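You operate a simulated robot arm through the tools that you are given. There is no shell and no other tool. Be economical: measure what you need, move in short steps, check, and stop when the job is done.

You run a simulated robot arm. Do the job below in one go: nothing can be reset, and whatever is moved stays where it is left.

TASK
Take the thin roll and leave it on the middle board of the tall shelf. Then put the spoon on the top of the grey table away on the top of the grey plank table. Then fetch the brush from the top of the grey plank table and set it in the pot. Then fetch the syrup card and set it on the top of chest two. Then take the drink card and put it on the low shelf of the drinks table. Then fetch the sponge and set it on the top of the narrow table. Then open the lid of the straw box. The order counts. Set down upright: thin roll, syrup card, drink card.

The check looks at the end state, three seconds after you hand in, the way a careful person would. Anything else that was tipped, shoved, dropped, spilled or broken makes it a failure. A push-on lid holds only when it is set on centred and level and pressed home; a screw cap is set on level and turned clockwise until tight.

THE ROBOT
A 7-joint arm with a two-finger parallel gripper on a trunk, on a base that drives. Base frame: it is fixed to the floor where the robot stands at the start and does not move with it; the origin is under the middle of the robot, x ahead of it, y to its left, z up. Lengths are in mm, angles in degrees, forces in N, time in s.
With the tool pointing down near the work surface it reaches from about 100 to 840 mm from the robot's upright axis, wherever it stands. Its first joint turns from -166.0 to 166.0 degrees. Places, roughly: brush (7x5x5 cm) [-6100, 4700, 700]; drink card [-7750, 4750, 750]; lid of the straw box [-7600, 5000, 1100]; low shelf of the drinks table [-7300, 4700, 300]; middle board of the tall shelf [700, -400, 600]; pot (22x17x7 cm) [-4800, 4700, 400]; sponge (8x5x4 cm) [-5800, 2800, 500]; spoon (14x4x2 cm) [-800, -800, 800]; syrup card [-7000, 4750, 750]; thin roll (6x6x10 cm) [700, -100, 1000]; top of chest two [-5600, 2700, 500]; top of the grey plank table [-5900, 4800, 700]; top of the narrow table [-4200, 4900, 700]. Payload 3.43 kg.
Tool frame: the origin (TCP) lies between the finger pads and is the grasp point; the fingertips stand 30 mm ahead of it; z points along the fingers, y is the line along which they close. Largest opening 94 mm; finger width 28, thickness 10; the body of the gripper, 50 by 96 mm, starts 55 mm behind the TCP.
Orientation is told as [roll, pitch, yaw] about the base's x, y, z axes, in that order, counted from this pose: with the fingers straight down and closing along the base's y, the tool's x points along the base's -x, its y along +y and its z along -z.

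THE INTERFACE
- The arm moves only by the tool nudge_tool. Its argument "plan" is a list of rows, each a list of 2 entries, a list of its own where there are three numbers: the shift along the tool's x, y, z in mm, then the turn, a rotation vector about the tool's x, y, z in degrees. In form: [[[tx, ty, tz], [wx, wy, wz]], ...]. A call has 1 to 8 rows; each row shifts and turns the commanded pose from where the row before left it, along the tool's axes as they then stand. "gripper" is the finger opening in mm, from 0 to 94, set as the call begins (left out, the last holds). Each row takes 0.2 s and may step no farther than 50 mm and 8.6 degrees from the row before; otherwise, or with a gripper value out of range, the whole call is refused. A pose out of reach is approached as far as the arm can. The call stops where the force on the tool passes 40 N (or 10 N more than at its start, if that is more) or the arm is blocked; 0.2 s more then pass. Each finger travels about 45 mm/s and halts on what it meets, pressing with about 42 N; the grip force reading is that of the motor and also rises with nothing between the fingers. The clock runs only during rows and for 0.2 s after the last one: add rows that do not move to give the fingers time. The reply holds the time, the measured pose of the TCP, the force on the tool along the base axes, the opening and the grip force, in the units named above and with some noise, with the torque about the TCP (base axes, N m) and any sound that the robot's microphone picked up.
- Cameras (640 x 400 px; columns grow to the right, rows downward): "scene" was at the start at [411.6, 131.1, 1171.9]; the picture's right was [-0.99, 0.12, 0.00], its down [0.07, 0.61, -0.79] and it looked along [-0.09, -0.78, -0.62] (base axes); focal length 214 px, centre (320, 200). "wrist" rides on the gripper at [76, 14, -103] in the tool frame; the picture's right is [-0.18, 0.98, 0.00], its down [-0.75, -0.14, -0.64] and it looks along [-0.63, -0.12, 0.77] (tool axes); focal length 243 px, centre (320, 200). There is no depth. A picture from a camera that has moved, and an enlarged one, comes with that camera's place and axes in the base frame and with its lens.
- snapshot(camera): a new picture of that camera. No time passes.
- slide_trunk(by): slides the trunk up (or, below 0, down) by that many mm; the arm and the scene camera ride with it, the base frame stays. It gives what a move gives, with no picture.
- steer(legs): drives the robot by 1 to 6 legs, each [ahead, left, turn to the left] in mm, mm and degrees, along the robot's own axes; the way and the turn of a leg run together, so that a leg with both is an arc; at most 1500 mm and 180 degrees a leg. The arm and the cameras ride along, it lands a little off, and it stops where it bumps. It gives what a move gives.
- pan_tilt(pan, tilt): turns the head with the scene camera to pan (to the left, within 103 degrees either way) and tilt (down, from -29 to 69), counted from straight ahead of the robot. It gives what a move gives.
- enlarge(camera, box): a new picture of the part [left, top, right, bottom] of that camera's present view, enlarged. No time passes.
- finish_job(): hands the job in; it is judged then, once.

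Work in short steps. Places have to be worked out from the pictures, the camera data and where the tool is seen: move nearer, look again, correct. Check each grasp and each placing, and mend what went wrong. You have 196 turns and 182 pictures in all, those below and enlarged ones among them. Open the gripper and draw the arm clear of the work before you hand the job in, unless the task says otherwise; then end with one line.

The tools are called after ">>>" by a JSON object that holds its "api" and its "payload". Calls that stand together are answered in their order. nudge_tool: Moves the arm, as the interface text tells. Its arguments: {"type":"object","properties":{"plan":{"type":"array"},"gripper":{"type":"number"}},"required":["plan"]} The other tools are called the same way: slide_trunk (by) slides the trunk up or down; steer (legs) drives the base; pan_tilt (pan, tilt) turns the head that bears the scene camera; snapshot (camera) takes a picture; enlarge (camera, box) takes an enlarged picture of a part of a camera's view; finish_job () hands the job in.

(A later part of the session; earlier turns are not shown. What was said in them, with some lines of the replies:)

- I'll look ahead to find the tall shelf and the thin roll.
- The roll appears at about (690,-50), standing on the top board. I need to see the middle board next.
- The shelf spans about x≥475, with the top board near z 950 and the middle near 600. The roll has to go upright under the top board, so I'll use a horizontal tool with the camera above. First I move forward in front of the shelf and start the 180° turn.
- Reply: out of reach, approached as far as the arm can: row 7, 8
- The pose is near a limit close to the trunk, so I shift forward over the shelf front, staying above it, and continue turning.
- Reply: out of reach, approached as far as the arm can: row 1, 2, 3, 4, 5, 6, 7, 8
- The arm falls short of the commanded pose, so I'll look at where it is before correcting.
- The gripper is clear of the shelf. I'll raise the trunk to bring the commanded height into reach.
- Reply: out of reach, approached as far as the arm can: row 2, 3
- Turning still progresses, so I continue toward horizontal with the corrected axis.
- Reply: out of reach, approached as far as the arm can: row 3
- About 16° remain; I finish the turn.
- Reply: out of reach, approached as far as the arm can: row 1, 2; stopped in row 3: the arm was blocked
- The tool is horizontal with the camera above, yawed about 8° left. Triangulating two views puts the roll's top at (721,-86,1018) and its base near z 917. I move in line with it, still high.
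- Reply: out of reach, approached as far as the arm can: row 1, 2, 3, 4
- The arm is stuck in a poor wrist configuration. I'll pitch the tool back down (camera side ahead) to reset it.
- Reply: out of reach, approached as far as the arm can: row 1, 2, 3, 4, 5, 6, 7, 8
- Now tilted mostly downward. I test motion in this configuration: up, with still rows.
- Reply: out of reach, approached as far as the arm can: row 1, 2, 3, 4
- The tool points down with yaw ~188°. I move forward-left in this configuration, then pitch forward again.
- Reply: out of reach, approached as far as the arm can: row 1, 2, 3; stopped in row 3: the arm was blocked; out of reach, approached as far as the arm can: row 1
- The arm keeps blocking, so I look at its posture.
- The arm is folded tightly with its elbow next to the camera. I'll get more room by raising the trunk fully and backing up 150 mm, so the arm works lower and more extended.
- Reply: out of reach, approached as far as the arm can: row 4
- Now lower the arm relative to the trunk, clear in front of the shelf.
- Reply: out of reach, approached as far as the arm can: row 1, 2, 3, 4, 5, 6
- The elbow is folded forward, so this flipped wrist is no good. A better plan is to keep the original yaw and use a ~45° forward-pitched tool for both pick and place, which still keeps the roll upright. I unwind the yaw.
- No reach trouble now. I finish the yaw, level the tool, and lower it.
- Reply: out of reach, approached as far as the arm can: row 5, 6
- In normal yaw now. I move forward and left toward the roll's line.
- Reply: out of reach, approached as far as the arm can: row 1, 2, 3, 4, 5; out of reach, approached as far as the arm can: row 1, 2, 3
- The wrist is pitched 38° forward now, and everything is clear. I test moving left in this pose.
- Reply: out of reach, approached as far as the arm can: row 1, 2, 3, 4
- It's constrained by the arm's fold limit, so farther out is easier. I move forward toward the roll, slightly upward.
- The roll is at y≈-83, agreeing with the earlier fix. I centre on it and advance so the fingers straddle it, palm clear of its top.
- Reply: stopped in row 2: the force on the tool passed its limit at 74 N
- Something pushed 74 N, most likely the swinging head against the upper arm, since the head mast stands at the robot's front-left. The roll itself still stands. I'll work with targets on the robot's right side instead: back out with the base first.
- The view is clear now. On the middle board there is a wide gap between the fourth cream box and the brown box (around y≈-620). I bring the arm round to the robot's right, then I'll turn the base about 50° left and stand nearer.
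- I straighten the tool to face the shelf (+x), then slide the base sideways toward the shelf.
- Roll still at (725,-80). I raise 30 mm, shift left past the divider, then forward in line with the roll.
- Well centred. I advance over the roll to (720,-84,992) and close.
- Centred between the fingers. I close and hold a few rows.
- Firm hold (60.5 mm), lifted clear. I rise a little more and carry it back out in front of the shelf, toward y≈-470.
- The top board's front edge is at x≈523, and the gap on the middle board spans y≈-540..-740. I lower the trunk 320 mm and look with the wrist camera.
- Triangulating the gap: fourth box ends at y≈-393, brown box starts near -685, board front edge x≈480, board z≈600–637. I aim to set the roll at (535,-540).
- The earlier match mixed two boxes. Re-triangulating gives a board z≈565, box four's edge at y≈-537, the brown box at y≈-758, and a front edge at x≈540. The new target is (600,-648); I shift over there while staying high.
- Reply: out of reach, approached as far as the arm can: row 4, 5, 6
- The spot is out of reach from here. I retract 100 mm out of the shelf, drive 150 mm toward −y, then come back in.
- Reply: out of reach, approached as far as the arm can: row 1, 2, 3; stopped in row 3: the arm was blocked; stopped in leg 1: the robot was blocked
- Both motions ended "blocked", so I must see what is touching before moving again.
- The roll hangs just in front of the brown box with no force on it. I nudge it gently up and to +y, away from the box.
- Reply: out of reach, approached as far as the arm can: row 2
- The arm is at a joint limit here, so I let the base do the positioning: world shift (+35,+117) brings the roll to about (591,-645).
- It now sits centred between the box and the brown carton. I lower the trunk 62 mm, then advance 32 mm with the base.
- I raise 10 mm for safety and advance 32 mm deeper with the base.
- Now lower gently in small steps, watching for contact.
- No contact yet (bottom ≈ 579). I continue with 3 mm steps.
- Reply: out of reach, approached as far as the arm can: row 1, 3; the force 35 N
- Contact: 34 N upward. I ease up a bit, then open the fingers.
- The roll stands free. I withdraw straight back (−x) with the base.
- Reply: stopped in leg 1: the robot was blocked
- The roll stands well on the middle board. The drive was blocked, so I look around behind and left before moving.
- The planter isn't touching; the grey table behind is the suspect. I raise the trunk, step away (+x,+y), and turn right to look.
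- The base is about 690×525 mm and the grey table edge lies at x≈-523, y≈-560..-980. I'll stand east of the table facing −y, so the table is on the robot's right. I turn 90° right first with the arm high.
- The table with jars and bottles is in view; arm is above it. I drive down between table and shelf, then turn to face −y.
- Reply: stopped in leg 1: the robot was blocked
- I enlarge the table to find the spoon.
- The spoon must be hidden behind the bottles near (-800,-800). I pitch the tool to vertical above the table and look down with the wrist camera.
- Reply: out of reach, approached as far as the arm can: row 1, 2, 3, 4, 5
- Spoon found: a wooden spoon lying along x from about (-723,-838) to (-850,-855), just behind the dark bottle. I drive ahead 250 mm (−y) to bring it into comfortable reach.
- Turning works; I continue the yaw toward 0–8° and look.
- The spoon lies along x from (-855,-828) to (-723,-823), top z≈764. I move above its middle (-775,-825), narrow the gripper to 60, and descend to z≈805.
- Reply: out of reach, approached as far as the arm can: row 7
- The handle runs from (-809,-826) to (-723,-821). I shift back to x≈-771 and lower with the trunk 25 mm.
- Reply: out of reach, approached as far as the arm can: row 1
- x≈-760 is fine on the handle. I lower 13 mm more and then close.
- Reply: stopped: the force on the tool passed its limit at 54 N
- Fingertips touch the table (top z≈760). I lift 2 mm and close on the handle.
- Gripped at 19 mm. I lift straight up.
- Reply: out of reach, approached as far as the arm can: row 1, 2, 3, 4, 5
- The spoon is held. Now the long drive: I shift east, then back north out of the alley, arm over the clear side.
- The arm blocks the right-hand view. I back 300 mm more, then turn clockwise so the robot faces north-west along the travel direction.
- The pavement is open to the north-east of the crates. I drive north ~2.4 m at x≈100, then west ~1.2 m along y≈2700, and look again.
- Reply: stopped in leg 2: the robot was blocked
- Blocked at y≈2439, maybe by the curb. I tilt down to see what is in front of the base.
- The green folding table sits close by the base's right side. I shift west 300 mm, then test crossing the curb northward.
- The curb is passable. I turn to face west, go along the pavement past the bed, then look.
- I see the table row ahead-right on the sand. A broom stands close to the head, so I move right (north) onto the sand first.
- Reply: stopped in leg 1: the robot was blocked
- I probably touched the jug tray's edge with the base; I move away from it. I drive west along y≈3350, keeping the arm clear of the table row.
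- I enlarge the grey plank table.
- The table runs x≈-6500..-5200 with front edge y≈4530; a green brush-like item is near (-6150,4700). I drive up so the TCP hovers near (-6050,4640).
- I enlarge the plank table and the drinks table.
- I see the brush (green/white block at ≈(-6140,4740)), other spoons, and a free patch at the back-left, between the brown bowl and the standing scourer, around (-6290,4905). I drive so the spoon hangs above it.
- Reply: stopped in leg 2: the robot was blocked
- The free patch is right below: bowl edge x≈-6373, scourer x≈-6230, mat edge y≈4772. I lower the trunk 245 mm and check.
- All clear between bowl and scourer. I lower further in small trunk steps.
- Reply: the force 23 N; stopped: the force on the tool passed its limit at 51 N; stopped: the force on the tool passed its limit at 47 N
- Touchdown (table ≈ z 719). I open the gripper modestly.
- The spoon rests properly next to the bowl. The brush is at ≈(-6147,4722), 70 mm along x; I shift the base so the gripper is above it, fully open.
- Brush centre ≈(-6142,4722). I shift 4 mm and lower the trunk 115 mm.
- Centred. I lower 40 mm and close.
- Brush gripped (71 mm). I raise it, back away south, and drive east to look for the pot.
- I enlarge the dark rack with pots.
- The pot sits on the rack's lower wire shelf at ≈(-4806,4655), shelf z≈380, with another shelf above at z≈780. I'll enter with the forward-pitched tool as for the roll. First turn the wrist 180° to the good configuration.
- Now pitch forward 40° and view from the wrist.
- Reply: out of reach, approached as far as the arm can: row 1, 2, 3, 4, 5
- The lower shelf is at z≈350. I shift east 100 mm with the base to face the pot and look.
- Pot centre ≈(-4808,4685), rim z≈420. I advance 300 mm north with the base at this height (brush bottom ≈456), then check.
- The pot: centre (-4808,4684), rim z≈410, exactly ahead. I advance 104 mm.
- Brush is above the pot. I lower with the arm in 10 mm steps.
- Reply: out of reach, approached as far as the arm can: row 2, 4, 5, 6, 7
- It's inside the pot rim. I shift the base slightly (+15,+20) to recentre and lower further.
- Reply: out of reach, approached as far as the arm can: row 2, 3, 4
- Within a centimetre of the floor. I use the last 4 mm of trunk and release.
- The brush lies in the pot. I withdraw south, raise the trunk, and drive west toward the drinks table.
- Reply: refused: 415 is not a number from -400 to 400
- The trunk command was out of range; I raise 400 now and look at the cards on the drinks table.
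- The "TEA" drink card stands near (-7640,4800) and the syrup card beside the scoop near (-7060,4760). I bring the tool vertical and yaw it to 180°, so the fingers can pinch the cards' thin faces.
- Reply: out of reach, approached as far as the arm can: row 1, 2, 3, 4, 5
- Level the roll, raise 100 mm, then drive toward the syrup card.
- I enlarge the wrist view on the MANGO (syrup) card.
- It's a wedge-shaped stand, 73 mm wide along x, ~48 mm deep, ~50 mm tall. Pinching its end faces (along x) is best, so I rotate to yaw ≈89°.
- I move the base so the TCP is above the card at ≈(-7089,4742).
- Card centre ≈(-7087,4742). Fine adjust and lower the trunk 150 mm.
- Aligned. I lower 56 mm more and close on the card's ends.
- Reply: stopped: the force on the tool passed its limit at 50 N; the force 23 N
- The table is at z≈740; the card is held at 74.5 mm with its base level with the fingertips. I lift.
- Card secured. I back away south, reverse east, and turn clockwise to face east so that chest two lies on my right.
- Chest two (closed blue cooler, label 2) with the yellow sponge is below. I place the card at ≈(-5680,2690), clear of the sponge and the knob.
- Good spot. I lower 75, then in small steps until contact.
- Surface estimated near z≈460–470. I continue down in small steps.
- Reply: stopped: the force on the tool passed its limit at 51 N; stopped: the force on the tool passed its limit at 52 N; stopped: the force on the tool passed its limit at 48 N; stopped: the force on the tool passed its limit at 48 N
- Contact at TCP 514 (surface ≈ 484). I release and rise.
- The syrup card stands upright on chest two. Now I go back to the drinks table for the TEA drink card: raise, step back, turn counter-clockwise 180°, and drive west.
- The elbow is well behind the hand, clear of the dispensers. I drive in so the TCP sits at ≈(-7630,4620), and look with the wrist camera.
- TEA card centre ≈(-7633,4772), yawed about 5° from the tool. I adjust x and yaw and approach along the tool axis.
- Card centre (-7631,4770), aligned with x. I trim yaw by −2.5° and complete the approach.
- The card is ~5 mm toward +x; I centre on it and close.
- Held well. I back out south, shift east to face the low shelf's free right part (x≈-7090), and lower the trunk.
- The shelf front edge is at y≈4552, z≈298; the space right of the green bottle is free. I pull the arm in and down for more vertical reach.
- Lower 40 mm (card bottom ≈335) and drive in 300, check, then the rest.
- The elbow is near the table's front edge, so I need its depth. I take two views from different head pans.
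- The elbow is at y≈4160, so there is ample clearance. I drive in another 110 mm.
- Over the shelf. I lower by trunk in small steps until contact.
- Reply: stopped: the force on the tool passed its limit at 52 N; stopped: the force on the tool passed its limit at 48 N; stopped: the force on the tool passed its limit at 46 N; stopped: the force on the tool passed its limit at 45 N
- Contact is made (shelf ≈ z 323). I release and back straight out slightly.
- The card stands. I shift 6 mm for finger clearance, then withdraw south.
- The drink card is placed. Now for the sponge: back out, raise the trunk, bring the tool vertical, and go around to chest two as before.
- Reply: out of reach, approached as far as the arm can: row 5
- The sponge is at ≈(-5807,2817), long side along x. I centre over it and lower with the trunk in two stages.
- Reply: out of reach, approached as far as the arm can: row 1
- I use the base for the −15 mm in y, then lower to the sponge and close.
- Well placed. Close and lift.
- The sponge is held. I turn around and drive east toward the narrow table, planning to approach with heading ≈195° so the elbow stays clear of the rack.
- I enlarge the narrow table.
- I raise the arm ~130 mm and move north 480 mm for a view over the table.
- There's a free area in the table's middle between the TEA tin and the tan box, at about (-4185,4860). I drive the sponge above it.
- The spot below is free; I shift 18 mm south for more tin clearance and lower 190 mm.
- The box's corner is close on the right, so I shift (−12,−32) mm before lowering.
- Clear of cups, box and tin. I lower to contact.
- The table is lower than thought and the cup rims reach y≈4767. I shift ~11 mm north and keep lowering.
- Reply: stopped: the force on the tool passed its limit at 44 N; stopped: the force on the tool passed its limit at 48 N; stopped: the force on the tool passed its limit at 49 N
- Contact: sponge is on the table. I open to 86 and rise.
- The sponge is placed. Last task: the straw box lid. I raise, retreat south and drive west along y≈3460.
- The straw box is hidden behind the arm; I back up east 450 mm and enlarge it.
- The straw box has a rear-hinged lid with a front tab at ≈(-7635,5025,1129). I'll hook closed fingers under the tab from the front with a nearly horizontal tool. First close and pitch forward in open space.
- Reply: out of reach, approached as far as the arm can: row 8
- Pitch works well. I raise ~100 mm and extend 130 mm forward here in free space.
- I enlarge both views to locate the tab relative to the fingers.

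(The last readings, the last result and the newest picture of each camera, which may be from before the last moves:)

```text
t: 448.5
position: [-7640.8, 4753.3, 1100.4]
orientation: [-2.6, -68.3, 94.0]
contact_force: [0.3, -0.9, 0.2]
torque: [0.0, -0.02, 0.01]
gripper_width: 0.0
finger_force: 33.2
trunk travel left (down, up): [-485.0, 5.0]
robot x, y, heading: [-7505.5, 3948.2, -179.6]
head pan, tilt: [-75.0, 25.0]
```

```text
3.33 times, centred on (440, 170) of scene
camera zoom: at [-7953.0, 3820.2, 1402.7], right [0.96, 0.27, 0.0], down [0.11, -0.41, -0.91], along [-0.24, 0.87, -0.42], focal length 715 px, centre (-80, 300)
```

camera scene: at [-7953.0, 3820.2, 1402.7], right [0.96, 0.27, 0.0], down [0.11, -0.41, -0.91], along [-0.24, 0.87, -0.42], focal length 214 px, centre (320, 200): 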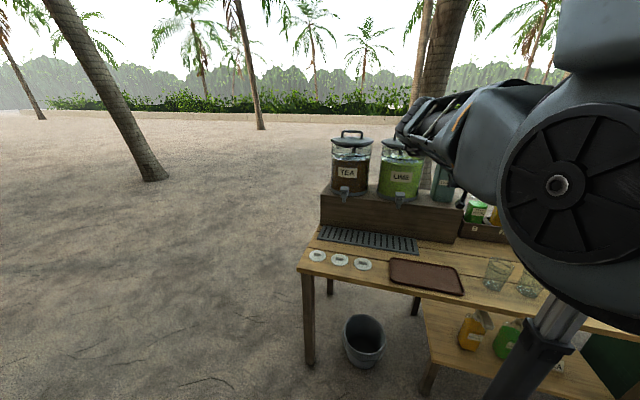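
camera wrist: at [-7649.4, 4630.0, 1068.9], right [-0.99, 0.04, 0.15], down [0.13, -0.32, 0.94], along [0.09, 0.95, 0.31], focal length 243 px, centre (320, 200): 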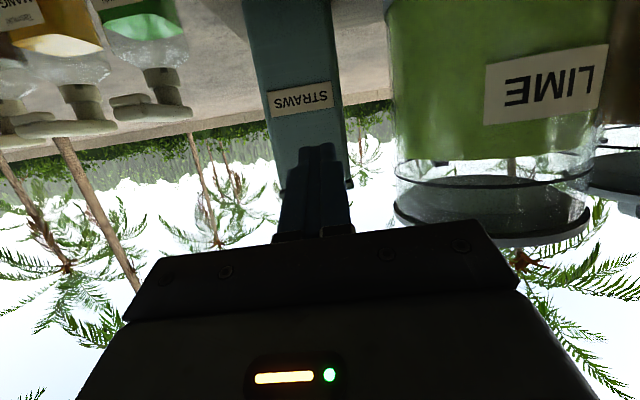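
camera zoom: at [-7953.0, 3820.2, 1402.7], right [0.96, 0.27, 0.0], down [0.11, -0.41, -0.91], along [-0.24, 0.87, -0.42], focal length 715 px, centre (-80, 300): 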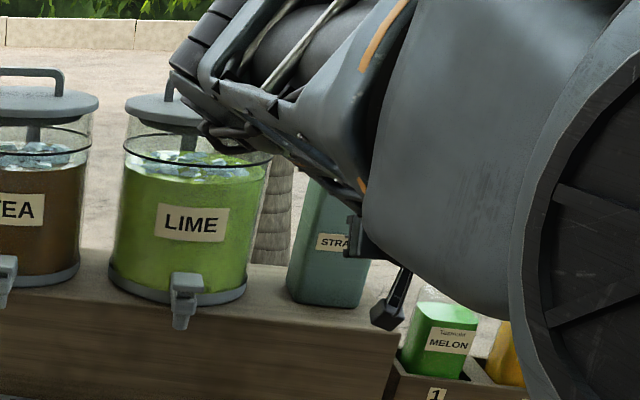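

Using the STRAWS label in both views: box front y≈4915, tab bottom z≈1143, centre x≈-7621. I move +20 in x and advance 112 mm, staying ~40 mm below the tab.

>>> {"api": "steer", "payload": {"legs": [[-20, -112, 0]]}}

>>> {"api": "enlarge", "payload": {"camera": "wrist", "box": [220, 60, 420, 260]}}

>>> {"api": "snapshot", "payload": {"camera": "scene"}}

```text
t: 449.7
position: [-7619.5, 4866.4, 1101.9]
orientation: [-2.6, -68.2, 94.0]
contact_force: [-0.3, 0.1, 0.2]
torque: [0.04, 0.04, -0.06]
gripper_width: 0.1
finger_force: 33.1
trunk travel left (down, up): [-485.0, 5.0]
robot x, y, heading: [-7488.1, 4064.3, -179.7]
head pan, tilt: [-75.0, 25.0]
```

```text
2.00 times, centred on (320, 160) of wrist
camera zoom: at [-7629.9, 4742.1, 1068.9], right [-0.99, 0.04, 0.15], down [0.13, -0.32, 0.94], along [0.09, 0.95, 0.31], focal length 485 px, centre (320, 280)
```

zoom: 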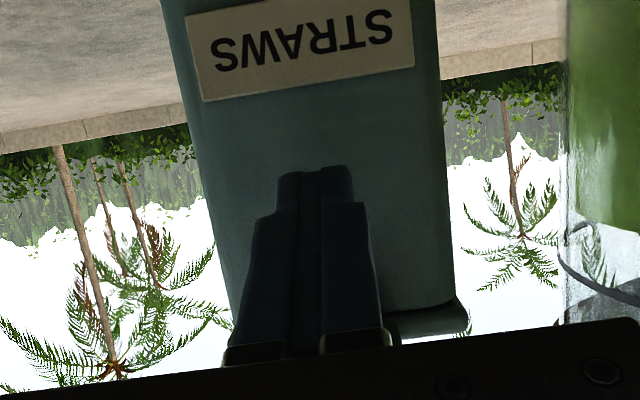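

```text
27 pictures are left
camera scene: at [-7933.8, 3932.4, 1402.7], right [0.96, 0.27, 0.0], down [0.11, -0.41, -0.91], along [-0.24, 0.87, -0.42], focal length 214 px, centre (320, 200)
```

scene: 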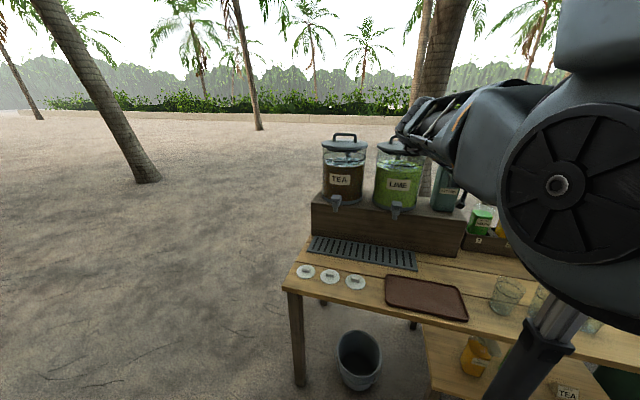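

Alignment good (fingers on the box's centre line). I creep 9 mm forward and raise in small steps to meet the tab.

>>> {"api": "nudge_tool", "payload": {"plan": [[[-3.3, 0, 8.4], [0, 0, 0]], [[-7.4, 0, -3], [0, 0, 0]], [[-7.4, 0, -3], [0, 0, 0]], [[-7.4, 0, -3], [0, 0, 0]], [[-7.4, 0, -3], [0, 0, 0]], [[0, 0, 0], [0, 0, 0]]]}}

>>> {"api": "enlarge", "payload": {"camera": "wrist", "box": [220, 60, 420, 260]}}

```text
t: 451.1
position: [-7621.9, 4875.6, 1133.1]
orientation: [-2.6, -68.3, 94.0]
contact_force: [-0.6, -0.1, -0.7]
torque: [0.01, 0.03, 0.01]
gripper_width: 0.0
finger_force: 33.1
trunk travel left (down, up): [-485.0, 5.0]
robot x, y, heading: [-7488.4, 4063.2, -179.6]
head pan, tilt: [-75.0, 25.0]
```

```text
2.00 times, centred on (320, 160) of wrist
camera zoom: at [-7630.8, 4751.3, 1100.4], right [-0.99, 0.04, 0.15], down [0.13, -0.32, 0.94], along [0.09, 0.95, 0.31], focal length 485 px, centre (320, 280)
```

zoom: 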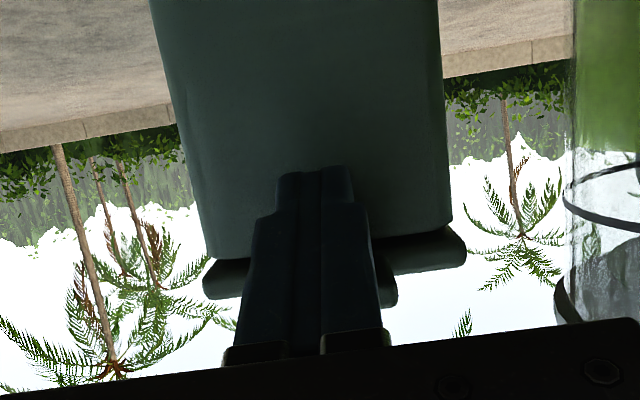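

The tab is now visible just above the fingertips. I raise further in small steps.

>>> {"api": "nudge_tool", "payload": {"plan": [[[-5.6, 0, -2.2], [0, 0, 0]], [[-5.6, 0, -2.2], [0, 0, 0]], [[-5.6, 0, -2.2], [0, 0, 0]], [[-5.6, 0, -2.2], [0, 0, 0]], [[-5.6, 0, -2.2], [0, 0, 0]], [[0, 0, 0], [0, 0, 0]]]}}

>>> {"api": "enlarge", "payload": {"camera": "wrist", "box": [220, 60, 420, 260]}}

```text
t: 452.5
position: [-7620.4, 4876.1, 1163.7]
orientation: [-2.6, -68.4, 94.0]
contact_force: [-0.1, 0.5, -0.1]
torque: [0.02, 0.01, -0.01]
gripper_width: 0.0
finger_force: 33.4
trunk travel left (down, up): [-485.0, 5.0]
robot x, y, heading: [-7485.4, 4057.9, -179.6]
head pan, tilt: [-75.0, 25.0]
```

```text
2.00 times, centred on (320, 160) of wrist
camera zoom: at [-7631.2, 4751.1, 1131.1], right [-0.99, 0.04, 0.15], down [0.13, -0.32, 0.94], along [0.09, 0.95, 0.31], focal length 485 px, centre (320, 280)
```

zoom: 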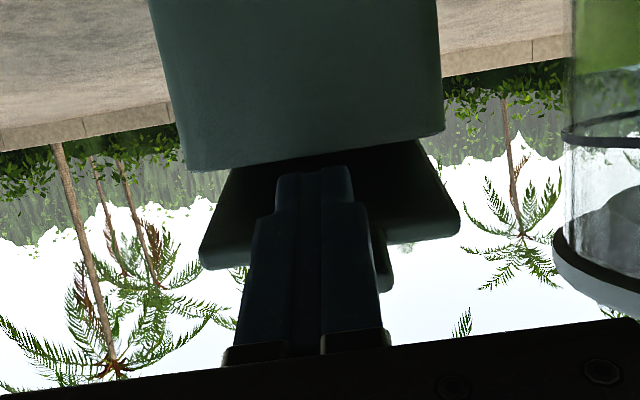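

The lid is lifting — its underside is visible. I continue up and forward along the arc.

>>> {"api": "nudge_tool", "payload": {"plan": [[[-10.8, 0, 0], [0, 0, 0]], [[-10.8, 0, 0], [0, 0, 0]], [[-10.8, 0, 0], [0, 0, 0]], [[-10.8, 0, 0], [0, 0, 0]], [[-10.8, 0, 0], [0, 0, 0]], [[0, 0, 0], [0, 0, 0]]]}}

>>> {"api": "enlarge", "payload": {"camera": "wrist", "box": [220, 60, 420, 260]}}

```text
t: 453.9
position: [-7621.8, 4894.8, 1213.4]
orientation: [-2.6, -68.3, 94.0]
contact_force: [0.2, -1.0, -0.5]
torque: [-0.02, 0.01, 0.02]
gripper_width: 0.0
finger_force: 32.9
trunk travel left (down, up): [-485.0, 5.0]
robot x, y, heading: [-7488.5, 4059.2, -179.5]
head pan, tilt: [-75.0, 25.0]
```

```text
2.00 times, centred on (320, 160) of wrist
camera zoom: at [-7632.0, 4770.8, 1181.1], right [-0.99, 0.04, 0.15], down [0.13, -0.32, 0.94], along [0.09, 0.95, 0.31], focal length 485 px, centre (320, 280)
```

zoom: 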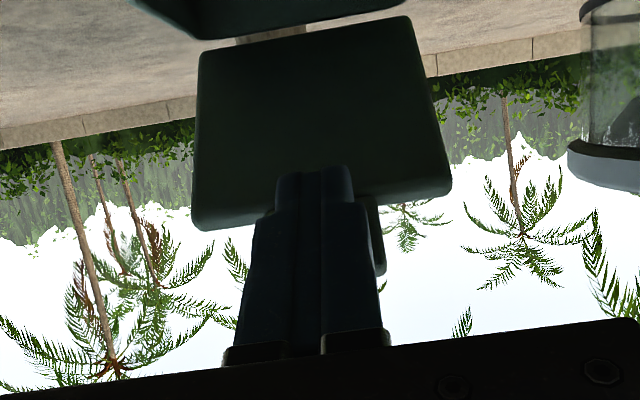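

Lid about 55° open. I push it on over by driving north 60 mm, then check.

>>> {"api": "steer", "payload": {"legs": [[0, -60, 0]]}}

>>> {"api": "enlarge", "payload": {"camera": "wrist", "box": [220, 60, 420, 260]}}

```text
t: 454.9
position: [-7622.3, 4955.3, 1214.1]
orientation: [-2.6, -68.3, 93.9]
contact_force: [0.0, 0.2, -0.4]
torque: [0.01, 0.01, 0.0]
gripper_width: 0.0
finger_force: 33.1
trunk travel left (down, up): [-485.0, 5.0]
robot x, y, heading: [-7487.5, 4121.9, -179.8]
head pan, tilt: [-75.0, 25.0]
```

```text
2.00 times, centred on (320, 160) of wrist
camera zoom: at [-7632.3, 4830.9, 1181.1], right [-0.99, 0.04, 0.15], down [0.13, -0.32, 0.94], along [0.09, 0.95, 0.31], focal length 485 px, centre (320, 280)
```

zoom: 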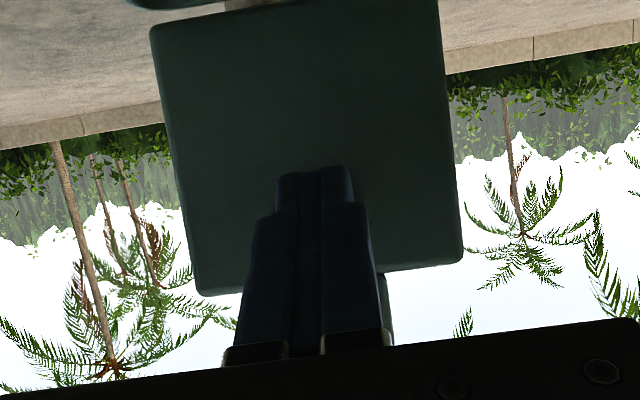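

>>> {"api": "steer", "payload": {"legs": [[0, -40, 0]]}}

>>> {"api": "enlarge", "payload": {"camera": "wrist", "box": [220, 60, 420, 260]}}

```text
t: 455.8
position: [-7620.4, 4984.1, 1214.7]
orientation: [-2.9, -68.0, 94.1]
contact_force: [-8.0, -36.1, 16.9]
torque: [0.58, 0.03, 0.22]
gripper_width: 0.0
finger_force: 32.4
trunk travel left (down, up): [-485.0, 5.0]
robot x, y, heading: [-7485.7, 4152.7, -179.5]
head pan, tilt: [-75.0, 25.0]
stopped in leg 1: the force on the tool passed its limit at 152 N (the readings are from after the stop); the commanded pose is now the measured one
```

```text
2.00 times, centred on (320, 160) of wrist
camera zoom: at [-7630.4, 4860.3, 1181.3], right [-0.99, 0.04, 0.15], down [0.13, -0.31, 0.94], along [0.09, 0.95, 0.3], focal length 485 px, centre (320, 280)
```

zoom: 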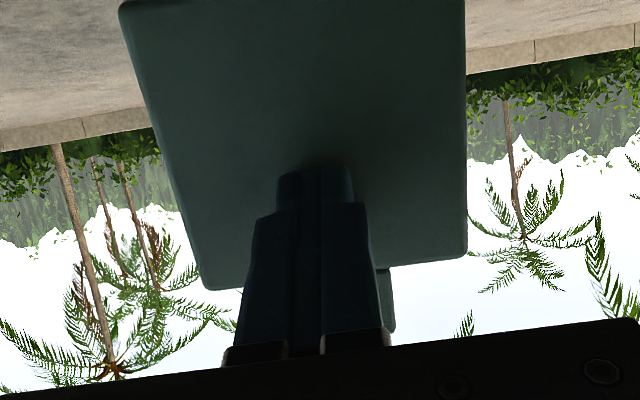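

The lid reached its stop. I back off at once and check that it stays open.

>>> {"api": "steer", "payload": {"legs": [[0, 100, 0]]}}

>>> {"api": "snapshot", "payload": {"camera": "wrist"}}

```text
t: 457.0
position: [-7619.2, 4885.6, 1210.7]
orientation: [-2.8, -67.9, 94.0]
contact_force: [0.4, 0.3, 0.5]
torque: [0.04, -0.01, 0.01]
gripper_width: 0.0
finger_force: 32.9
trunk travel left (down, up): [-485.0, 5.0]
robot x, y, heading: [-7489.0, 4056.4, -179.6]
head pan, tilt: [-75.0, 25.0]
```

```text
21 pictures are left
camera wrist: at [-7629.2, 4761.9, 1178.9], right [-0.99, 0.04, 0.15], down [0.13, -0.31, 0.94], along [0.09, 0.95, 0.3], focal length 243 px, centre (320, 200)
```

wrist: 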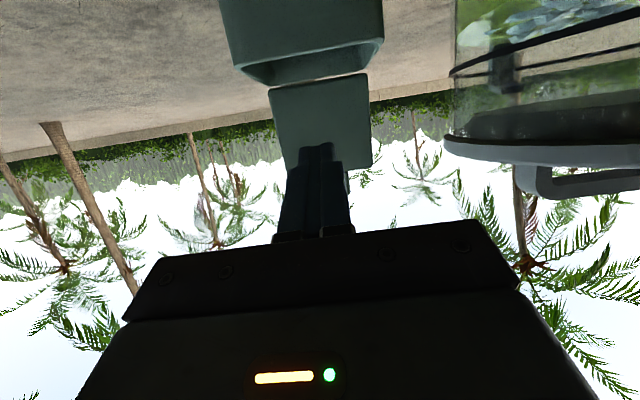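

The lid stays open and the box stands. I retreat south and verify the table from the scene camera.

>>> {"api": "steer", "payload": {"legs": [[0, 560, 0], [-520, 0, 0]]}}

>>> {"api": "nudge_tool", "payload": {"plan": [[[0, 0, 0], [0, 0, 0]], [[0, 0, 0], [0, 0, 0]], [[0, 0, 0], [0, 0, 0]]], "gripper": 80}}

>>> {"api": "enlarge", "payload": {"camera": "scene", "box": [230, 80, 470, 280]}}

```text
t: 462.8
position: [-7094.8, 4327.9, 1209.6]
orientation: [-2.7, -67.8, 93.8]
contact_force: [-0.2, -0.2, 0.2]
torque: [-0.03, -0.01, 0.02]
gripper_width: 0.0
finger_force: 33.0
trunk travel left (down, up): [-485.0, 5.0]
robot x, y, heading: [-6970.5, 3494.4, -179.9]
head pan, tilt: [-75.0, 25.0]
```

```text
t: 463.6
position: [-7094.1, 4327.7, 1210.6]
orientation: [-2.8, -67.9, 93.7]
contact_force: [0.1, 0.4, 0.2]
torque: [-0.04, 0.0, 0.01]
gripper_width: 68.5
finger_force: 0.0
trunk travel left (down, up): [-485.0, 5.0]
robot x, y, heading: [-6965.8, 3497.4, -179.8]
head pan, tilt: [-75.0, 25.0]
```

```text
2.00 times, centred on (350, 180) of scene
camera zoom: at [-7412.2, 3370.2, 1402.7], right [0.96, 0.26, 0.0], down [0.11, -0.41, -0.91], along [-0.24, 0.87, -0.42], focal length 429 px, centre (260, 240)
```

zoom: 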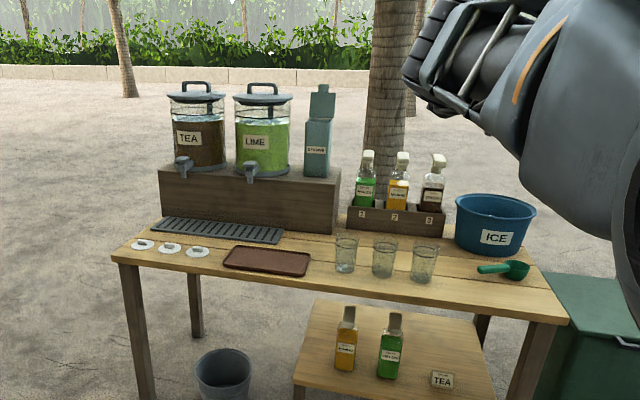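

The lid is open, the TEA card stands on the low shelf, and every other item was checked after placing. The gripper is open and clear, so I hand in.

>>> {"api": "finish_job", "payload": {}}

```text
The job is handed in.
```

I did all seven steps in order, checked each placing in a picture, and handed the job in with the gripper open and the arm clear. On the way, the base bumped something several times: on the sand near the water-jug tray, and beside the green folding table, the grey table and the green bin. I never looked back at the jug tray or the folding table. One push on the straw box lid peaked at 152 N, but the box still stands with its lid open.
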